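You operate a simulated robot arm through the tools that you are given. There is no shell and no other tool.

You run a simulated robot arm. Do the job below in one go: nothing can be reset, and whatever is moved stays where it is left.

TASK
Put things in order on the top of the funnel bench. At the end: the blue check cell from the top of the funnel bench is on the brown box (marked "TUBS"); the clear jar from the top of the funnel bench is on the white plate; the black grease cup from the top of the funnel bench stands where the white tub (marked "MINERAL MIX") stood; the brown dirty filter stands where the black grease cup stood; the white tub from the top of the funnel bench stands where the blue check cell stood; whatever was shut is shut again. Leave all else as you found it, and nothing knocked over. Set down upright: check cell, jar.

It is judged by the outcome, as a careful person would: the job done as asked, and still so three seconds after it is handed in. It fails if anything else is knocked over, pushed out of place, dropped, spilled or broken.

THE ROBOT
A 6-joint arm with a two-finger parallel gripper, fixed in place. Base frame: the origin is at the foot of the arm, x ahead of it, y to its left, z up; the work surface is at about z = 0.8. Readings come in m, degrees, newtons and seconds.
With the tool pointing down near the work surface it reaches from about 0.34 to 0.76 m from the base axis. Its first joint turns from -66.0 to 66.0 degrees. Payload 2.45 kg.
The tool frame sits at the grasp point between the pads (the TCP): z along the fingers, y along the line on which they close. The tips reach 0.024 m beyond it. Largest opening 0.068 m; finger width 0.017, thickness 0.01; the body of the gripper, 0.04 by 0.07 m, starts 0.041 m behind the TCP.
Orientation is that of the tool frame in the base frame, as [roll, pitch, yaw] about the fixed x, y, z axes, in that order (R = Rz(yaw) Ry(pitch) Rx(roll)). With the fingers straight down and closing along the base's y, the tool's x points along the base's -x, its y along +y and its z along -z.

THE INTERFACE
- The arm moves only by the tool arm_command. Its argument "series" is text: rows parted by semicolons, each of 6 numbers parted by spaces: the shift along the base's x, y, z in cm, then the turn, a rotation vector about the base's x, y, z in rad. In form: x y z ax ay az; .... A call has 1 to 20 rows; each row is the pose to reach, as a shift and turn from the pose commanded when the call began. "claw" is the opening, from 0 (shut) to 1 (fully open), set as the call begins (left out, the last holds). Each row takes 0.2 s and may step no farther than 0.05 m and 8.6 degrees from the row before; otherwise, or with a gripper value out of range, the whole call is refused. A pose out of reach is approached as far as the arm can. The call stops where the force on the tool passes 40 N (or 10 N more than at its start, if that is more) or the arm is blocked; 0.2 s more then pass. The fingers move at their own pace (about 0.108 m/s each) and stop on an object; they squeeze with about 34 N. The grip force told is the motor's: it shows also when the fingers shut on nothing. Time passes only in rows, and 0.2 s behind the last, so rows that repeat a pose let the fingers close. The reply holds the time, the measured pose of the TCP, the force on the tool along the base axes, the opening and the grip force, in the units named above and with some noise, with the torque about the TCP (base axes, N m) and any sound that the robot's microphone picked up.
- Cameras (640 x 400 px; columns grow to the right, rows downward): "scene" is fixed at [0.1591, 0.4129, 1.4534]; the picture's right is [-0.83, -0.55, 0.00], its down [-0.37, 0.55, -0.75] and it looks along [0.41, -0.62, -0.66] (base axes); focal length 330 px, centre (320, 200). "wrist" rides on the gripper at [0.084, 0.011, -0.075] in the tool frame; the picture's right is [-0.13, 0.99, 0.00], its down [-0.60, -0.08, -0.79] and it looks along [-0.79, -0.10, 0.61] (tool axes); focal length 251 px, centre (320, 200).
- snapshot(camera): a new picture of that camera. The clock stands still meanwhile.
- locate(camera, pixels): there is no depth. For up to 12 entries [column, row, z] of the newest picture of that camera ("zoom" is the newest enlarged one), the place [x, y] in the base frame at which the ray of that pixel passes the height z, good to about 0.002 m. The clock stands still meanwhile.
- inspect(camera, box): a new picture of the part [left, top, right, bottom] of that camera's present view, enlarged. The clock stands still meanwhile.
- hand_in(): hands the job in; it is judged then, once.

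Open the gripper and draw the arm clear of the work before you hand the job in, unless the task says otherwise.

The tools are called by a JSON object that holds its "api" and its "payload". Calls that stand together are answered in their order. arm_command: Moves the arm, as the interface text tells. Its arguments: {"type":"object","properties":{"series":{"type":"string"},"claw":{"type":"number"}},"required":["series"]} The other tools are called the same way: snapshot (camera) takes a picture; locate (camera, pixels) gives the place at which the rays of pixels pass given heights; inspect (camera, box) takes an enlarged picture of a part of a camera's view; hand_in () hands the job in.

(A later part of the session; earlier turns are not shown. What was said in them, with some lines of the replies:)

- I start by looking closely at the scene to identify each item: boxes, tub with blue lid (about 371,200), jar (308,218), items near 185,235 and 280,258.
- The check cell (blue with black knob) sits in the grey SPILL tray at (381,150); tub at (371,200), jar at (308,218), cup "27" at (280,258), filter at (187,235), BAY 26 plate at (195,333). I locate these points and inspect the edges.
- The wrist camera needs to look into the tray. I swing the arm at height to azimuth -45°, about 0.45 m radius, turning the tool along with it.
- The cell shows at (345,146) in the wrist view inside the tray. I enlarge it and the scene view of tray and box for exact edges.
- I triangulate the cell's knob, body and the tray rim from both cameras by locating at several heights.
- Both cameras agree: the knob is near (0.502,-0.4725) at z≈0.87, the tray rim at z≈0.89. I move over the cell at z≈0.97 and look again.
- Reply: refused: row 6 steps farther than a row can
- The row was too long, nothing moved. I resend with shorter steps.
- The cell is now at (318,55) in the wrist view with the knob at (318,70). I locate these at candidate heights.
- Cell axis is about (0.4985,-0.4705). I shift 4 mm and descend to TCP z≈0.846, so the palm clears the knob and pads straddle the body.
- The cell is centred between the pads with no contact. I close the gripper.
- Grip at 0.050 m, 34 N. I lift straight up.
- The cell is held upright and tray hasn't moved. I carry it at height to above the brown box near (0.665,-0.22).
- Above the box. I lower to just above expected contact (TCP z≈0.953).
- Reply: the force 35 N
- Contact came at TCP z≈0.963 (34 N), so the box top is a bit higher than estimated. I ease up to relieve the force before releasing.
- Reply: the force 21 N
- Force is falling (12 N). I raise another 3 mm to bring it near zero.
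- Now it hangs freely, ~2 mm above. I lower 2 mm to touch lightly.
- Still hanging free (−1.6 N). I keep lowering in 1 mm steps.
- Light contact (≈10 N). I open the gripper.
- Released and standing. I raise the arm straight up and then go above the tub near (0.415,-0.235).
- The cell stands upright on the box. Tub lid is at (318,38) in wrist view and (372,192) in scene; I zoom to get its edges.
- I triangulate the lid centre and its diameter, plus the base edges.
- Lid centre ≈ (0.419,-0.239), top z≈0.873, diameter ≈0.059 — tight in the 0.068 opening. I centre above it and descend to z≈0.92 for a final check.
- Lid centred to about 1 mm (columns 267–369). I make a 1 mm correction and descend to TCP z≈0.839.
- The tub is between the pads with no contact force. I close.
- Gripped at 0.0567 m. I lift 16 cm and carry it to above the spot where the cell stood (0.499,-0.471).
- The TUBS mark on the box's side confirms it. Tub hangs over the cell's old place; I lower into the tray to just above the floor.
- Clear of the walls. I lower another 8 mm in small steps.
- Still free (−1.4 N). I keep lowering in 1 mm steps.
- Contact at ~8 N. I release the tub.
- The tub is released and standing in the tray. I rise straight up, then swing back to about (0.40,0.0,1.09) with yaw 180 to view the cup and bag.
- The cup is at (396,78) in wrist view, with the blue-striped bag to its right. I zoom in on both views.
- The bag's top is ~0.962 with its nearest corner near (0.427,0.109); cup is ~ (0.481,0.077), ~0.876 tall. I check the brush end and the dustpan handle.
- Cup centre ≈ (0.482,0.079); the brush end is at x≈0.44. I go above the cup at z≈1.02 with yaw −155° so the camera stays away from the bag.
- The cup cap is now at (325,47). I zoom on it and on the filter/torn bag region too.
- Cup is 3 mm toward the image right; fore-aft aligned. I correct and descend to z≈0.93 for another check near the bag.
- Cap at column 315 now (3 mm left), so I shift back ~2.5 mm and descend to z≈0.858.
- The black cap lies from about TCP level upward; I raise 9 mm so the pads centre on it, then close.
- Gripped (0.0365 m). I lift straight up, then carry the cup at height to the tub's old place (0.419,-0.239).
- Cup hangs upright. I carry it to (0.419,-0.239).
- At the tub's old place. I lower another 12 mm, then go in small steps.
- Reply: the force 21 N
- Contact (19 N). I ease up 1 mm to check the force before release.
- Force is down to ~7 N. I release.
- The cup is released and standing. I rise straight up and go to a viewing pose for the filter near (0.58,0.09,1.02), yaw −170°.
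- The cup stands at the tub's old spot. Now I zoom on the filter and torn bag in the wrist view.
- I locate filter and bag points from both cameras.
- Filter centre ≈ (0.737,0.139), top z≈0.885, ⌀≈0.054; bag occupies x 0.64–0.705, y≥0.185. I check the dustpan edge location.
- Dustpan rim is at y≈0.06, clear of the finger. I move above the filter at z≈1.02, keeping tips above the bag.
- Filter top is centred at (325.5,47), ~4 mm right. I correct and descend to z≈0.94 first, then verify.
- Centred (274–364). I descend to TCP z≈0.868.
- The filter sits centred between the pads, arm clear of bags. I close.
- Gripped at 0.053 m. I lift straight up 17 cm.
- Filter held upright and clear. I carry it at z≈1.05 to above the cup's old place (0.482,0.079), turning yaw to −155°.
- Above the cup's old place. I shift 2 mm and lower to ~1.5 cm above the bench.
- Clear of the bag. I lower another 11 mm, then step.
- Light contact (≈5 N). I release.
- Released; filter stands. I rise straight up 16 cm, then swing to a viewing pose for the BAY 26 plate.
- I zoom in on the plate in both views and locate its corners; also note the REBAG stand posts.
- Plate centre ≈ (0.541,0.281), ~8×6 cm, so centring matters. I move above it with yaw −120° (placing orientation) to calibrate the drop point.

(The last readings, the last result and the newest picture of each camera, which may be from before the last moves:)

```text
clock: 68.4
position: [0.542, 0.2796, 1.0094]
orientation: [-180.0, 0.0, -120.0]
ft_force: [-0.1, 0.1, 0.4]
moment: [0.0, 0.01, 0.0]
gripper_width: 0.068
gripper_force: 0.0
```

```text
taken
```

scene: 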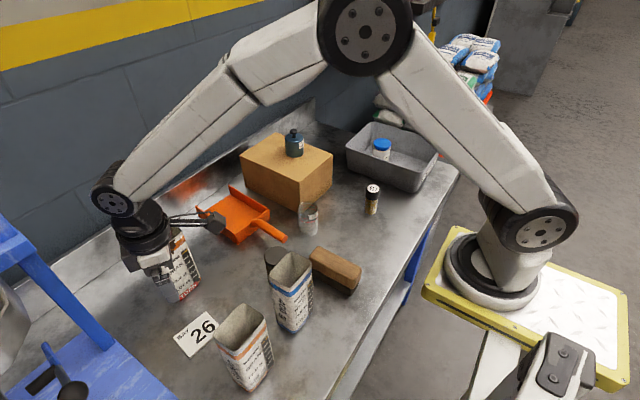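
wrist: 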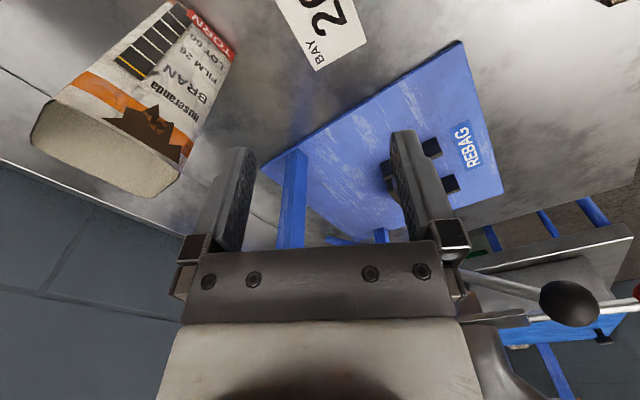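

The plate is partly out of view at the top; I lower to z≈0.88 (well above the plate) to see its centre against the tool axis (col 320).

{"api": "arm_command", "payload": {"series": "0 0 -4 0 0 0; 0 0 -8 0 0 0; 0 0 -11 0 0 0; 0 0 -13 0 0 0; 0 0 -13 0 0 0", "claw": 1}}

{"api": "snapshot", "payload": {"camera": "wrist"}}

{"api": "inspect", "payload": {"camera": "scene", "box": [80, 180, 320, 380]}}

```text
clock: 69.6
position: [0.543, 0.278, 0.8774]
orientation: [180.0, 0.1, -119.9]
ft_force: [0.1, 0.8, 0.4]
moment: [-0.01, 0.04, 0.02]
gripper_width: 0.068
gripper_force: 0.1
```

```text
taken
```

wrist: 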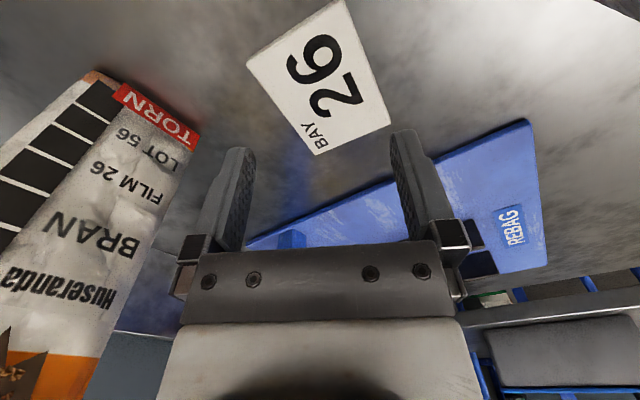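

```text
2.00 times, centred on (200, 280) of scene
```

zoom: 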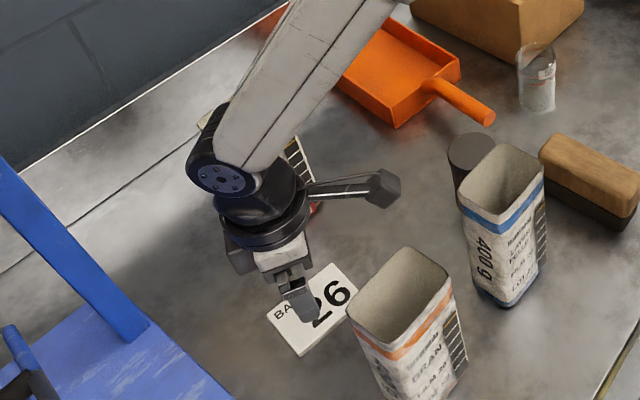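

I zoom to get the plate's corners precisely.

{"api": "inspect", "payload": {"camera": "wrist", "box": [220, 0, 420, 160]}}

{"api": "locate", "payload": {"camera": "wrist", "pixels": [[320, 80, 0.805], [320, 96, 0.805], [246, 63, 0.805], [390, 122, 0.805], [316, 154, 0.805], [344, 2, 0.805]]}}

```text
2.50 times, centred on (320, 80) of wrist
```

zoom: 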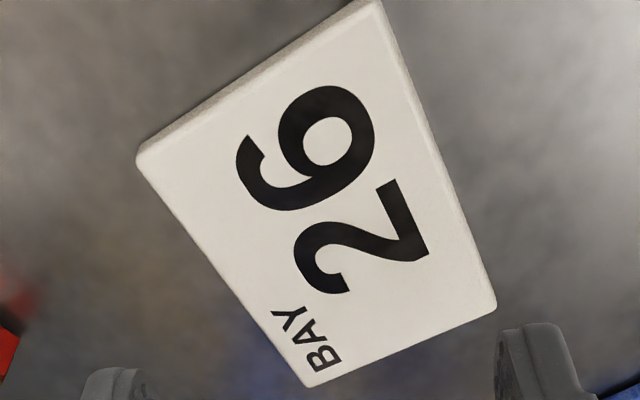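

```text
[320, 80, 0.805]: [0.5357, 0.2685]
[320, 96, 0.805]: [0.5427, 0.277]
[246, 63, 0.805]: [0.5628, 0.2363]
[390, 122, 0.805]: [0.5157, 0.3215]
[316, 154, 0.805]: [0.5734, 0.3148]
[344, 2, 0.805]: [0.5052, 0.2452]
```

Plate top corners give centre ≈ P0 + (−0.3,+0.24) cm from the current pose. I now rise and move above the jar near (0.517,−0.085), yaw −165°.

{"api": "arm_command", "payload": {"series": "0 0 4 0 0 0; 0 0 8 0 0 0; 0 0 12 0 0 0; 0 0 14.3 0 0 0; -0.3 -4 14.3 0 0 -0.0873; -0.6 -8.1 14.3 0 0 -0.1745; -0.8 -12.1 14.3 0 0 -0.262; -1.1 -16.2 14.3 0 0 -0.349; -1.4 -20.2 14.3 0 0 -0.436; -1.7 -24.3 14.3 0 0 -0.5236; -1.9 -28.3 14.3 0 0 -0.611; -2.2 -32.4 14.3 0 0 -0.698; -2.5 -36.4 14.3 0 0 -0.785; -2.5 -36.4 14.3 0 0 -0.785", "claw": 1}}

{"api": "snapshot", "payload": {"camera": "wrist"}}

{"api": "snapshot", "payload": {"camera": "scene"}}

```text
clock: 72.6
position: [0.518, -0.0843, 1.0205]
orientation: [180.0, 0.1, -165.0]
ft_force: [0.5, 1.1, -0.4]
moment: [0.0, 0.03, 0.01]
gripper_width: 0.068
gripper_force: 0.0
```

```text
taken
```

wrist: 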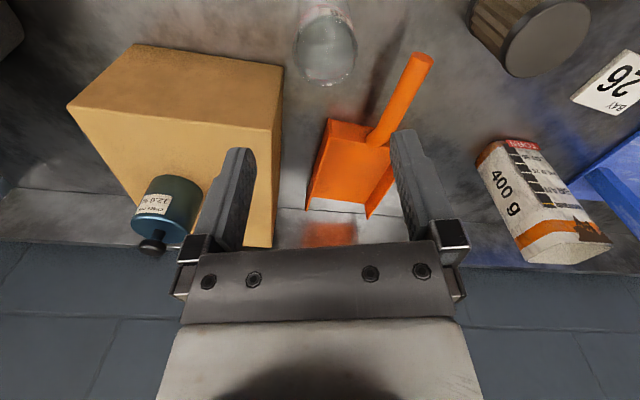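

```text
taken
```

scene: 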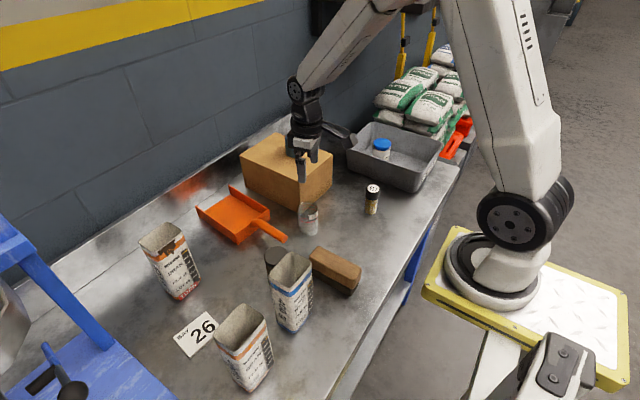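

The jar is at (327,48). I zoom to find the rim and label.

{"api": "inspect", "payload": {"camera": "wrist", "box": [260, 0, 400, 88]}}

{"api": "inspect", "payload": {"camera": "scene", "box": [270, 190, 350, 240]}}

```text
4.55 times, centred on (330, 44) of wrist
```

zoom: 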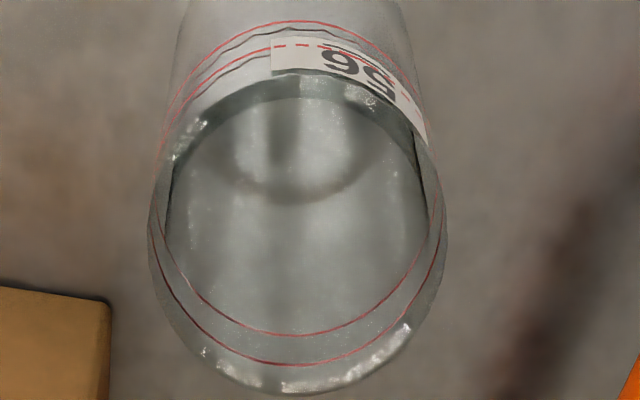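

```text
8.00 times, centred on (310, 215) of scene
```

zoom: 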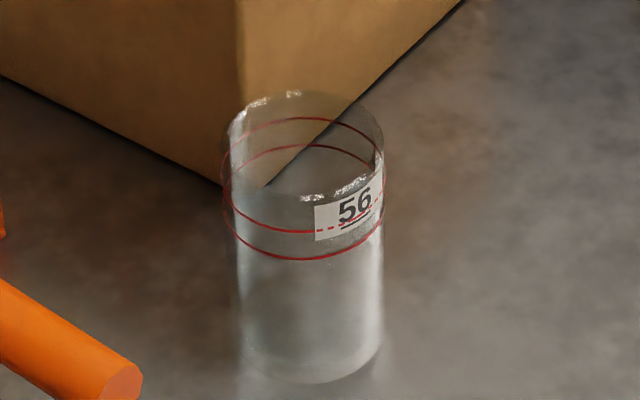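

I triangulate rim centre and base from both cameras.

{"api": "locate", "payload": {"camera": "wrist", "pixels": [[325.2, 51.7, 0.87], [325.2, 51.7, 0.88], [325.2, 51.7, 0.89], [292.6, 51, 0.88], [357.8, 51, 0.88]]}}

{"api": "locate", "payload": {"camera": "scene", "pixels": [[308.3, 208.4, 0.87], [308.3, 208.4, 0.88], [308.3, 208.4, 0.89], [308.8, 231.4, 0.8]]}}

```text
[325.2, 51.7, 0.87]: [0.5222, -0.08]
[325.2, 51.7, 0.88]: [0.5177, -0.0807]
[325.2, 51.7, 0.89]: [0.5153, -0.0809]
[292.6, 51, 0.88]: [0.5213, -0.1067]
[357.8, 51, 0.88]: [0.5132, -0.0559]
```

```text
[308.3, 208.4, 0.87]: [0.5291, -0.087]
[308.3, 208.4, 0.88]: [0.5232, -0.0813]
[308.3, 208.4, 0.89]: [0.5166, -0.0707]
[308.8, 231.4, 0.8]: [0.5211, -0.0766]
```

Jar axis ≈ (0.519,−0.080), rim z≈0.881, ⌀≈0.051. I correct by (0.1,0.43) cm and lower to z≈0.93 for a check.

{"api": "arm_command", "payload": {"series": "0.1 0.43 -3 0 0 0; 0.1 0.43 -6 0 0 0; 0.1 0.43 -9 0 0 0; 0.1 0.43 -9 0 0 0", "claw": 1}}

{"api": "snapshot", "payload": {"camera": "wrist"}}

{"api": "inspect", "payload": {"camera": "wrist", "box": [250, 40, 410, 180]}}

```text
clock: 73.6
position: [0.5186, -0.0802, 0.9305]
orientation: [180.0, 0.2, -165.1]
ft_force: [0.6, -0.4, -0.5]
moment: [0.0, -0.02, 0.0]
gripper_width: 0.068
gripper_force: 0.1
```

```text
taken
```

wrist: 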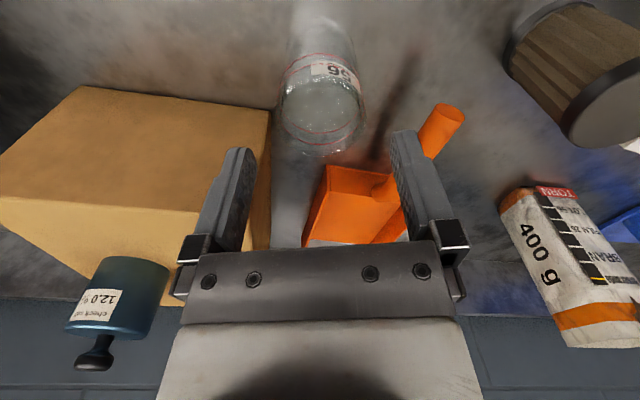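

```text
2.86 times, centred on (330, 110) of wrist
```

zoom: 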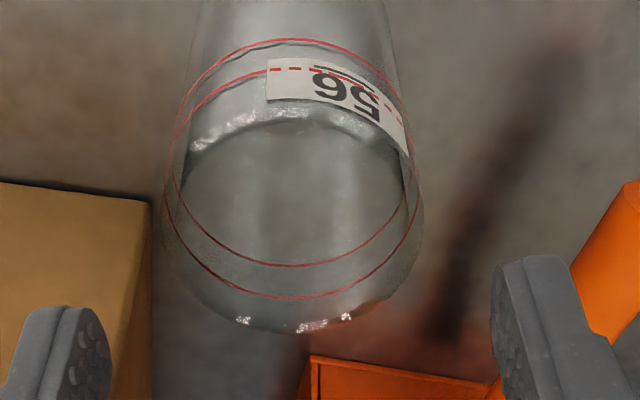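

Laterally centred (col 320); jar appears ~2 mm farther forward. I shift +2 mm in x and descend to z≈0.85.

{"api": "arm_command", "payload": {"series": "0.2 0 -2 0 0 0; 0.2 0 -4 0 0 0; 0.2 0 -6 0 0 0; 0.2 0 -7.5 0 0 0; 0.2 0 -8.1 0 0 0; 0.2 0 -8.1 0 0 0", "claw": 1}}

{"api": "snapshot", "payload": {"camera": "wrist"}}

{"api": "inspect", "payload": {"camera": "scene", "box": [250, 130, 370, 250]}}

```text
clock: 75.0
position: [0.5198, -0.0806, 0.8497]
orientation: [180.0, 0.0, -165.0]
ft_force: [-0.1, 0.4, 0.0]
moment: [-0.01, 0.0, -0.02]
gripper_width: 0.0679
gripper_force: 0.1
```

```text
taken
```

wrist: 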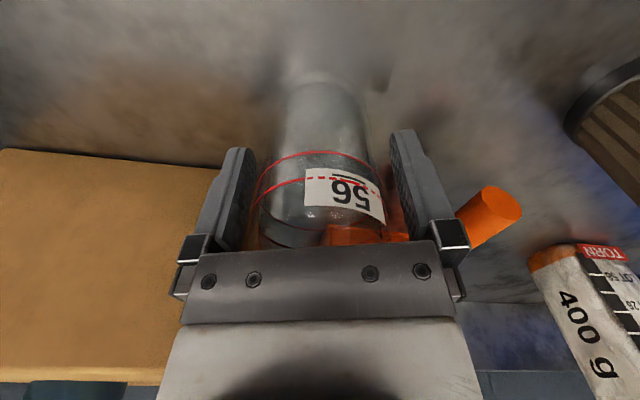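

```text
3.33 times, centred on (310, 190) of scene
```

zoom: 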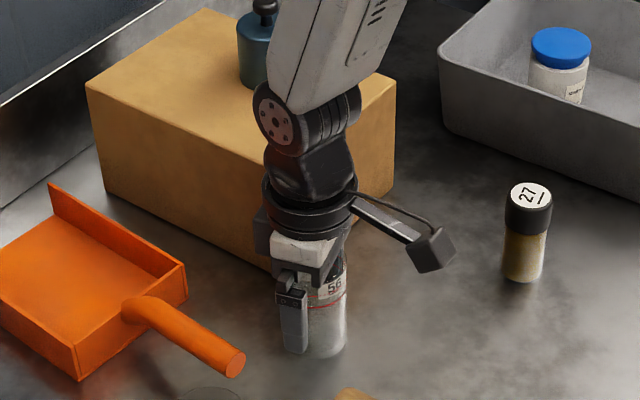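

The jar sits between the pads with no contact. I close.

{"api": "arm_command", "payload": {"series": "0 0 0 0 0 0; 0 0 0 0 0 0; 0 0 0 0 0 0; 0 0 0 0 0 0", "claw": 0}}

{"api": "snapshot", "payload": {"camera": "wrist"}}

```text
clock: 76.0
position: [0.5197, -0.0796, 0.8519]
orientation: [179.9, 0.0, -165.0]
ft_force: [-0.4, 0.4, 0.8]
moment: [0.01, 0.03, 0.01]
gripper_width: 0.0444
gripper_force: 33.7
```

```text
taken
```

wrist: 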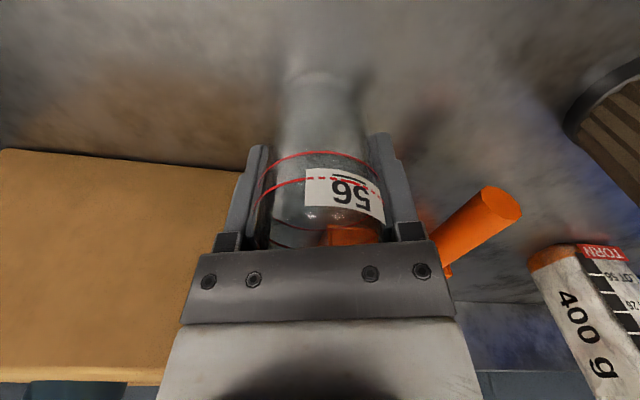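

Gripped at 0.044 m. I lift slowly by 3 cm and check.

{"api": "arm_command", "payload": {"series": "0 0 0.3 0 0 0; 0 0 0.8 0 0 0; 0 0 1.5 0 0 0; 0 0 2.3 0 0 0; 0 0 3 0 0 0; 0 0 3 0 0 0", "claw": 0}}

{"api": "snapshot", "payload": {"camera": "wrist"}}

{"api": "inspect", "payload": {"camera": "scene", "box": [250, 150, 370, 250]}}

```text
clock: 77.4
position: [0.5202, -0.0813, 0.8813]
orientation: [-179.9, 0.0, -164.9]
ft_force: [-0.2, 0.4, 0.4]
moment: [0.01, 0.0, 0.04]
gripper_width: 0.0446
gripper_force: 34.1
```

```text
taken
```

wrist: 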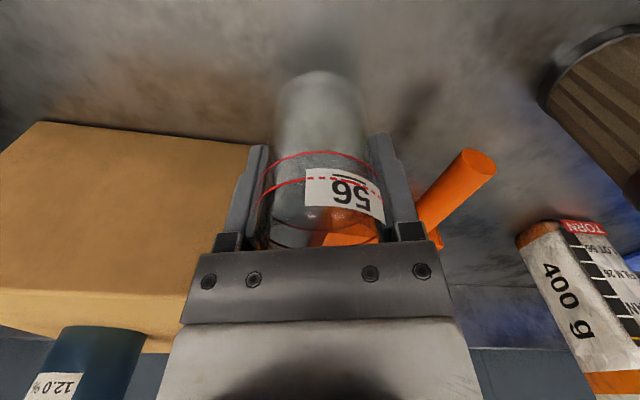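

```text
4.00 times, centred on (310, 200) of scene
```

zoom: 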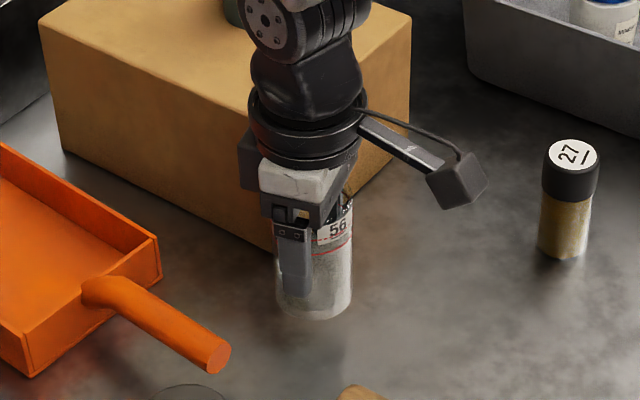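

Jar lifted and upright. I continue raising to z≈1.02.

{"api": "arm_command", "payload": {"series": "0 0 1 0 0 0; 0 0 2.5 0 0 0; 0 0 4.5 0 0 0; 0 0 6.5 0 0 0; 0 0 8.5 0 0 0; 0 0 10.5 0 0 0; 0 0 12.3 0 0 0; 0 0 13.5 0 0 0; 0 0 14 0 0 0; 0 0 14 0 0 0", "claw": 0}}

{"api": "snapshot", "payload": {"camera": "wrist"}}

```text
clock: 79.6
position: [0.5193, -0.0806, 1.0231]
orientation: [180.0, 0.0, -165.0]
ft_force: [0.2, -0.1, -1.0]
moment: [-0.01, -0.03, -0.02]
gripper_width: 0.0445
gripper_force: 33.8
```

```text
taken
```

wrist: 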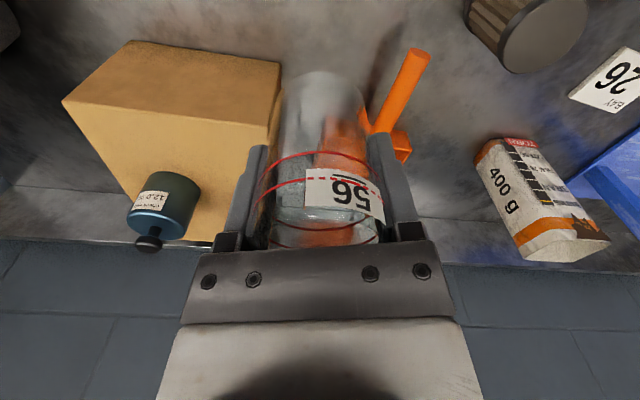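

I carry the jar gently (ramped speed) to above the plate centre, turning to yaw −120°.

{"api": "arm_command", "payload": {"series": "0.02 0.36 0 0 0 0.008; 0.08 1.45 0 0 0 0.031; 0.17 3.26 0 0 0 0.071; 0.29 5.61 0 0 0 0.122; 0.43 8.15 0 0 0 0.177; 0.56 10.68 0 0 0 0.232; 0.69 13.21 0 0 0 0.287; 0.83 15.75 0 0 0 0.341; 0.96 18.28 0 0 0 0.396; 1.09 20.82 0 0 0 0.451; 1.23 23.35 0 0 0 0.506; 1.36 25.88 0 0 0 0.561; 1.49 28.42 0 0 0 0.616; 1.62 30.77 0 0 0 0.667; 1.73 32.94 0 0 0 0.714; 1.82 34.75 0 0 0 0.754; 1.88 35.84 0 0 0 0.777; 1.9 36.2 0 0 0 0.785; 1.9 36.2 0 0 0 0.785; 1.9 36.2 0 0 0 0.785", "claw": 0}}

{"api": "snapshot", "payload": {"camera": "wrist"}}

{"api": "snapshot", "payload": {"camera": "scene"}}

```text
clock: 83.8
position: [0.5391, 0.2819, 1.0224]
orientation: [-180.0, 0.0, -119.9]
ft_force: [0.9, 0.3, -0.8]
moment: [0.01, -0.02, -0.01]
gripper_width: 0.0447
gripper_force: 34.0
```

```text
taken
```

wrist: 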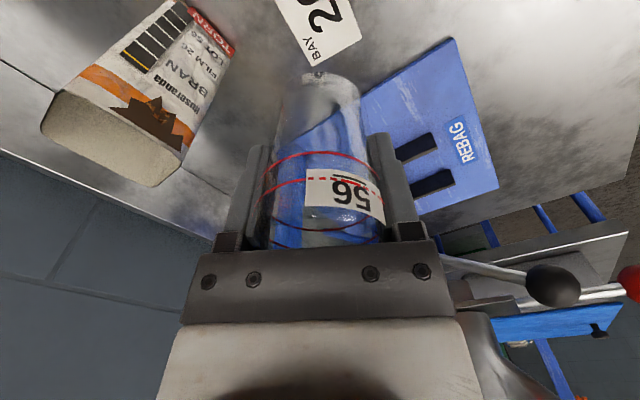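

```text
taken
```

scene: 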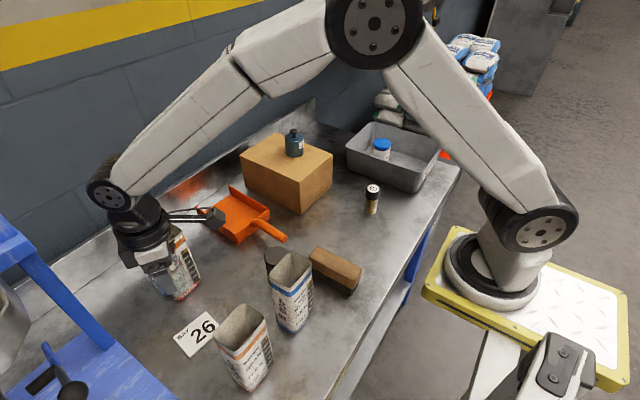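

Measured (0.539,0.282), at the plate centre. I lower to about 1.5 cm above the plate.

{"api": "arm_command", "payload": {"series": "0 0 -1 0 0 0; 0 0 -3 0 0 0; 0 0 -5.5 0 0 0; 0 0 -8 0 0 0; 0 0 -10.5 0 0 0; 0 0 -12.5 0 0 0; 0 0 -14 0 0 0; 0 0 -15 0 0 0; 0 0 -15 0 0 0", "claw": 0}}

{"api": "snapshot", "payload": {"camera": "wrist"}}

{"api": "inspect", "payload": {"camera": "scene", "box": [120, 220, 280, 380]}}

```text
clock: 85.8
position: [0.5394, 0.281, 0.8711]
orientation: [180.0, 0.0, -120.0]
ft_force: [0.5, 1.1, 0.3]
moment: [0.04, 0.0, -0.01]
gripper_width: 0.0442
gripper_force: 34.4
```

```text
taken
```

wrist: 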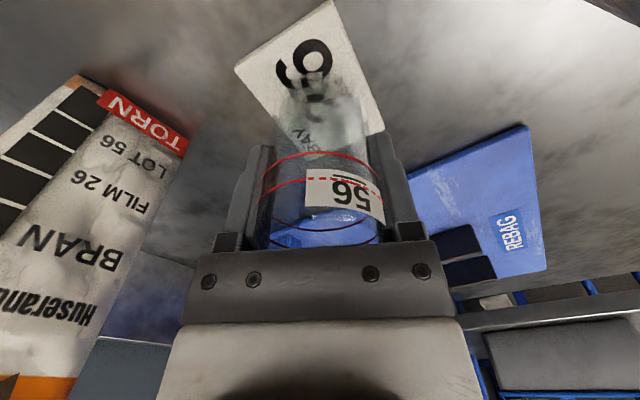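

```text
2.50 times, centred on (200, 300) of scene
```

zoom: 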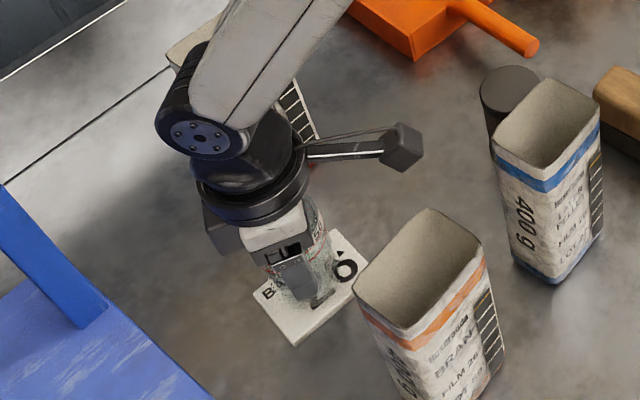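

I zoom to refine the plate's position under the jar.

{"api": "inspect", "payload": {"camera": "wrist", "box": [210, 0, 410, 160]}}

```text
2.50 times, centred on (310, 80) of wrist
```

zoom: 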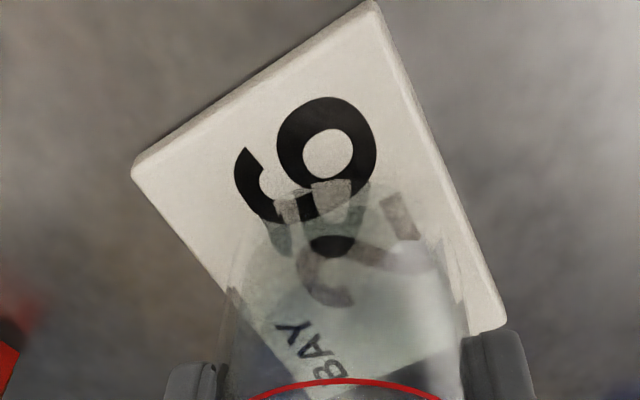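

The plate centre is within ~1.5 mm; I make a 1 mm correction and lower 11 mm.

{"api": "arm_command", "payload": {"series": "0.1 -0.1 -0.3 0 0 0; 0.1 -0.1 -0.6 0 0 0; 0.1 -0.1 -0.9 0 0 0; 0.1 -0.1 -1.1 0 0 0; 0.1 -0.1 -1.1 0 0 0", "claw": 0}}

```text
clock: 87.0
position: [0.539, 0.2805, 0.8591]
orientation: [179.9, 0.0, -120.0]
ft_force: [-0.4, -0.1, -0.3]
moment: [-0.01, 0.02, 0.0]
gripper_width: 0.0447
gripper_force: 34.1
```

Still free. I continue in 1 mm steps.

{"api": "arm_command", "payload": {"series": "0 0 -0.1 0 0 0; 0 0 -0.1 0 0 0", "claw": 0}}

```text
clock: 87.6
position: [0.54, 0.2798, 0.8592]
orientation: [180.0, 0.1, -119.9]
ft_force: [-2.9, -0.8, 8.6]
moment: [-0.09, 0.12, 0.01]
gripper_width: 0.0444
gripper_force: 34.3
```

Contact (~9 N) at z≈0.859, matching the plate top. I look once before releasing.

{"api": "inspect", "payload": {"camera": "scene", "box": [150, 270, 250, 370]}}

{"api": "inspect", "payload": {"camera": "wrist", "box": [210, 0, 410, 160]}}

```text
4.00 times, centred on (200, 320) of scene
```

zoom: 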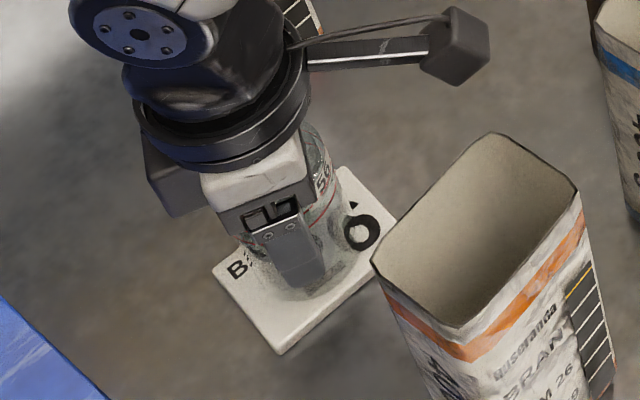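

```text
2.50 times, centred on (310, 80) of wrist
```

zoom: 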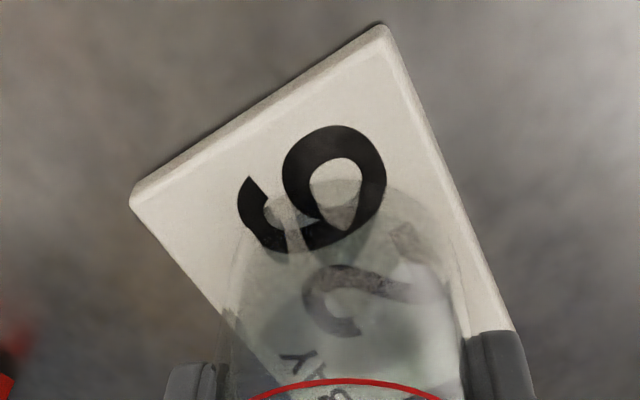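

The base circle lies within the plate edges. I release.

{"api": "arm_command", "payload": {"series": "0 0 0 0 0 0; 0 0 0 0 0 0; 0 0 0 0 0 0", "claw": 1}}

{"api": "snapshot", "payload": {"camera": "wrist"}}

```text
clock: 88.4
position: [0.54, 0.2798, 0.8579]
orientation: [179.9, 0.0, -120.0]
ft_force: [-0.1, -0.5, 0.4]
moment: [-0.04, -0.03, 0.02]
gripper_width: 0.0678
gripper_force: 0.0
```

```text
taken
```

wrist: 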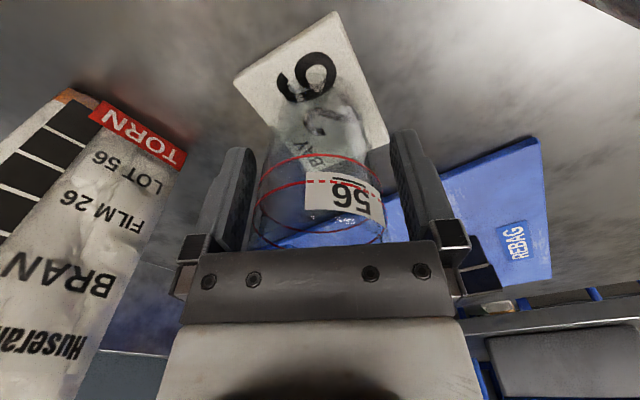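

Jar released and standing. I rise straight up slowly and then retreat to a neutral pose for a final look.

{"api": "arm_command", "payload": {"series": "0 0 1 0 0 0; 0 0 3 0 0 0; 0 0 6 0 0 0; 0 0 10 0 0 0; 0 0 14 0 0 0; 0 0 18 0 0 0; 0 0 22 0 0 0; -1 -4 24 0 0 -0.09; -2 -8 26 0 0 -0.18; -3 -12 27 0 0 -0.27; -4 -16 28 0 0 -0.36; -6 -19 29 0 0 -0.45; -8 -21 30 0 0 -0.52; -8 -21 30 0 0 -0.52", "claw": 1}}

{"api": "snapshot", "payload": {"camera": "scene"}}

{"api": "snapshot", "payload": {"camera": "wrist"}}

```text
clock: 91.4
position: [0.4605, 0.0709, 1.1584]
orientation: [180.0, 0.0, -149.8]
ft_force: [-0.2, 0.0, -0.9]
moment: [-0.02, 0.01, 0.04]
gripper_width: 0.068
gripper_force: 0.0
```

```text
taken
```

scene: 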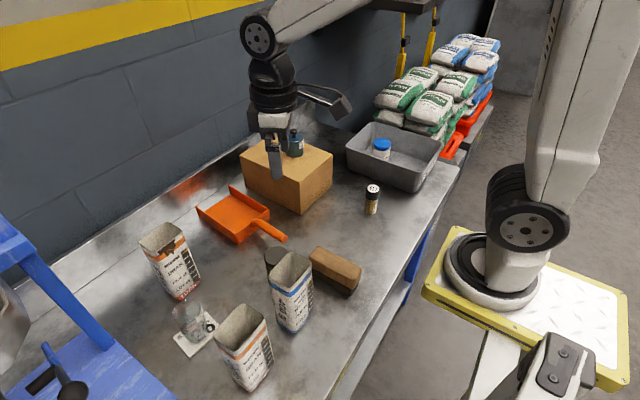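

```text
taken
```

wrist: 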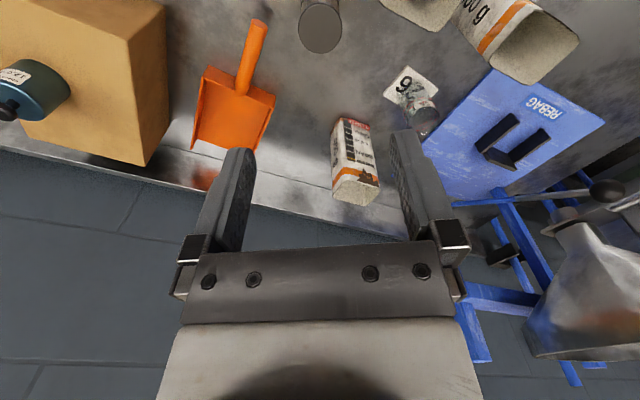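

All pieces look placed. I verify each by zooming: jar on plate, tub in tray, cup, cell and filter.

{"api": "inspect", "payload": {"camera": "scene", "box": [140, 270, 260, 370]}}

{"api": "inspect", "payload": {"camera": "scene", "box": [320, 110, 460, 230]}}

{"api": "inspect", "payload": {"camera": "scene", "box": [220, 110, 380, 290]}}

{"api": "inspect", "payload": {"camera": "wrist", "box": [360, 40, 480, 140]}}

```text
4.00 times, centred on (200, 320) of scene
```

zoom: 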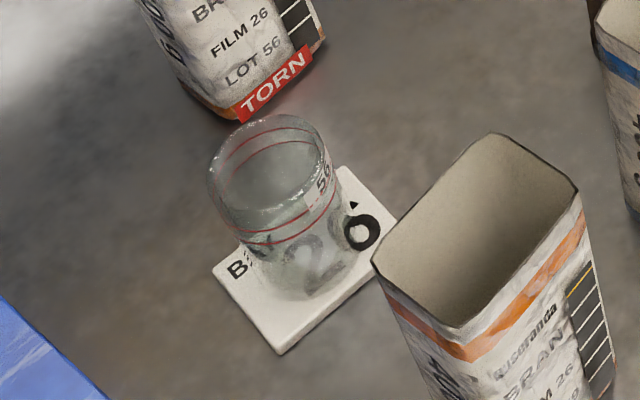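

```text
3.33 times, centred on (390, 170) of scene
```

zoom: 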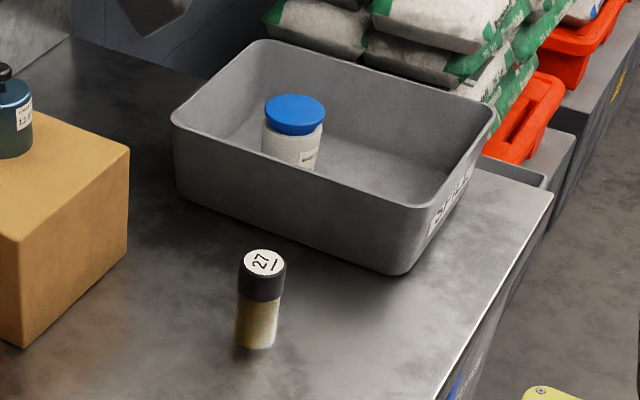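

```text
2.22 times, centred on (300, 200) of scene
```

zoom: 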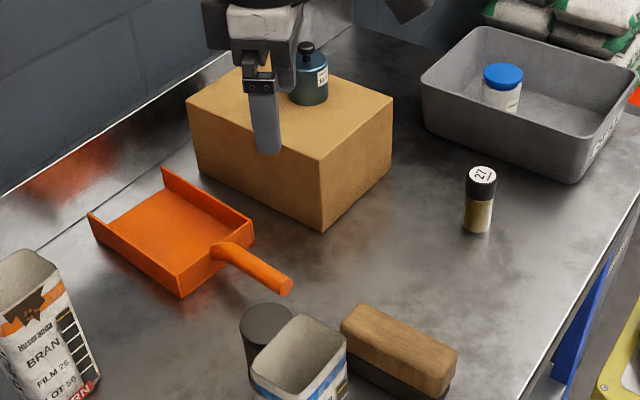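

```text
4.00 times, centred on (420, 90) of wrist
```

zoom: 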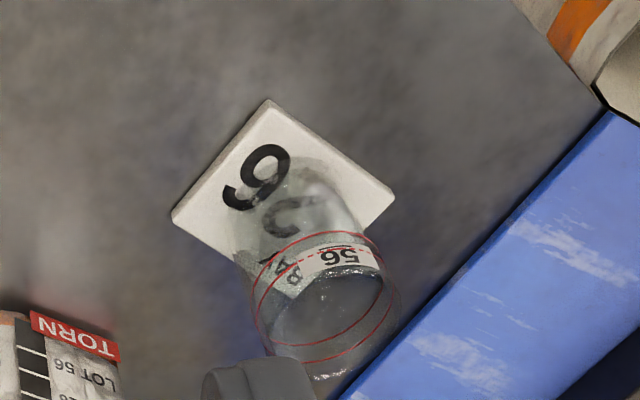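

Everything checks out: cell upright on the TUBS box, tub (lid on) in the tray, cup at the tub's old spot, filter at the cup's old spot, jar upright on the white plate; the gripper is open and the arm is well clear. I hand in.

{"api": "hand_in", "payload": {}}

```text
The job is handed in.
```

I moved all five items to their new places and handed the job in. The final pictures show each one standing upright.

- **Blue check cell:** it is on top of the brown box marked "TUBS".
- **White tub:** it stands in the grey tray where the check cell stood. Its lid was never opened.
- **Black grease cup:** it stands where the tub stood.
- **Brown dirty filter:** it stands where the grease cup stood, clear of the blue-striped bag.
- **Clear jar:** it stands near the centre of the white "BAY 26" plate, with its base inside the plate's edges.

The new spots match the old ones to within a few millimetres. While setting the check cell down, I pressed it onto the box with about 34 N before easing off. The box and the cell looked undisturbed afterwards.

Nothing else was touched or knocked over. The gripper is open and the arm is back above the bench, close to where it started.
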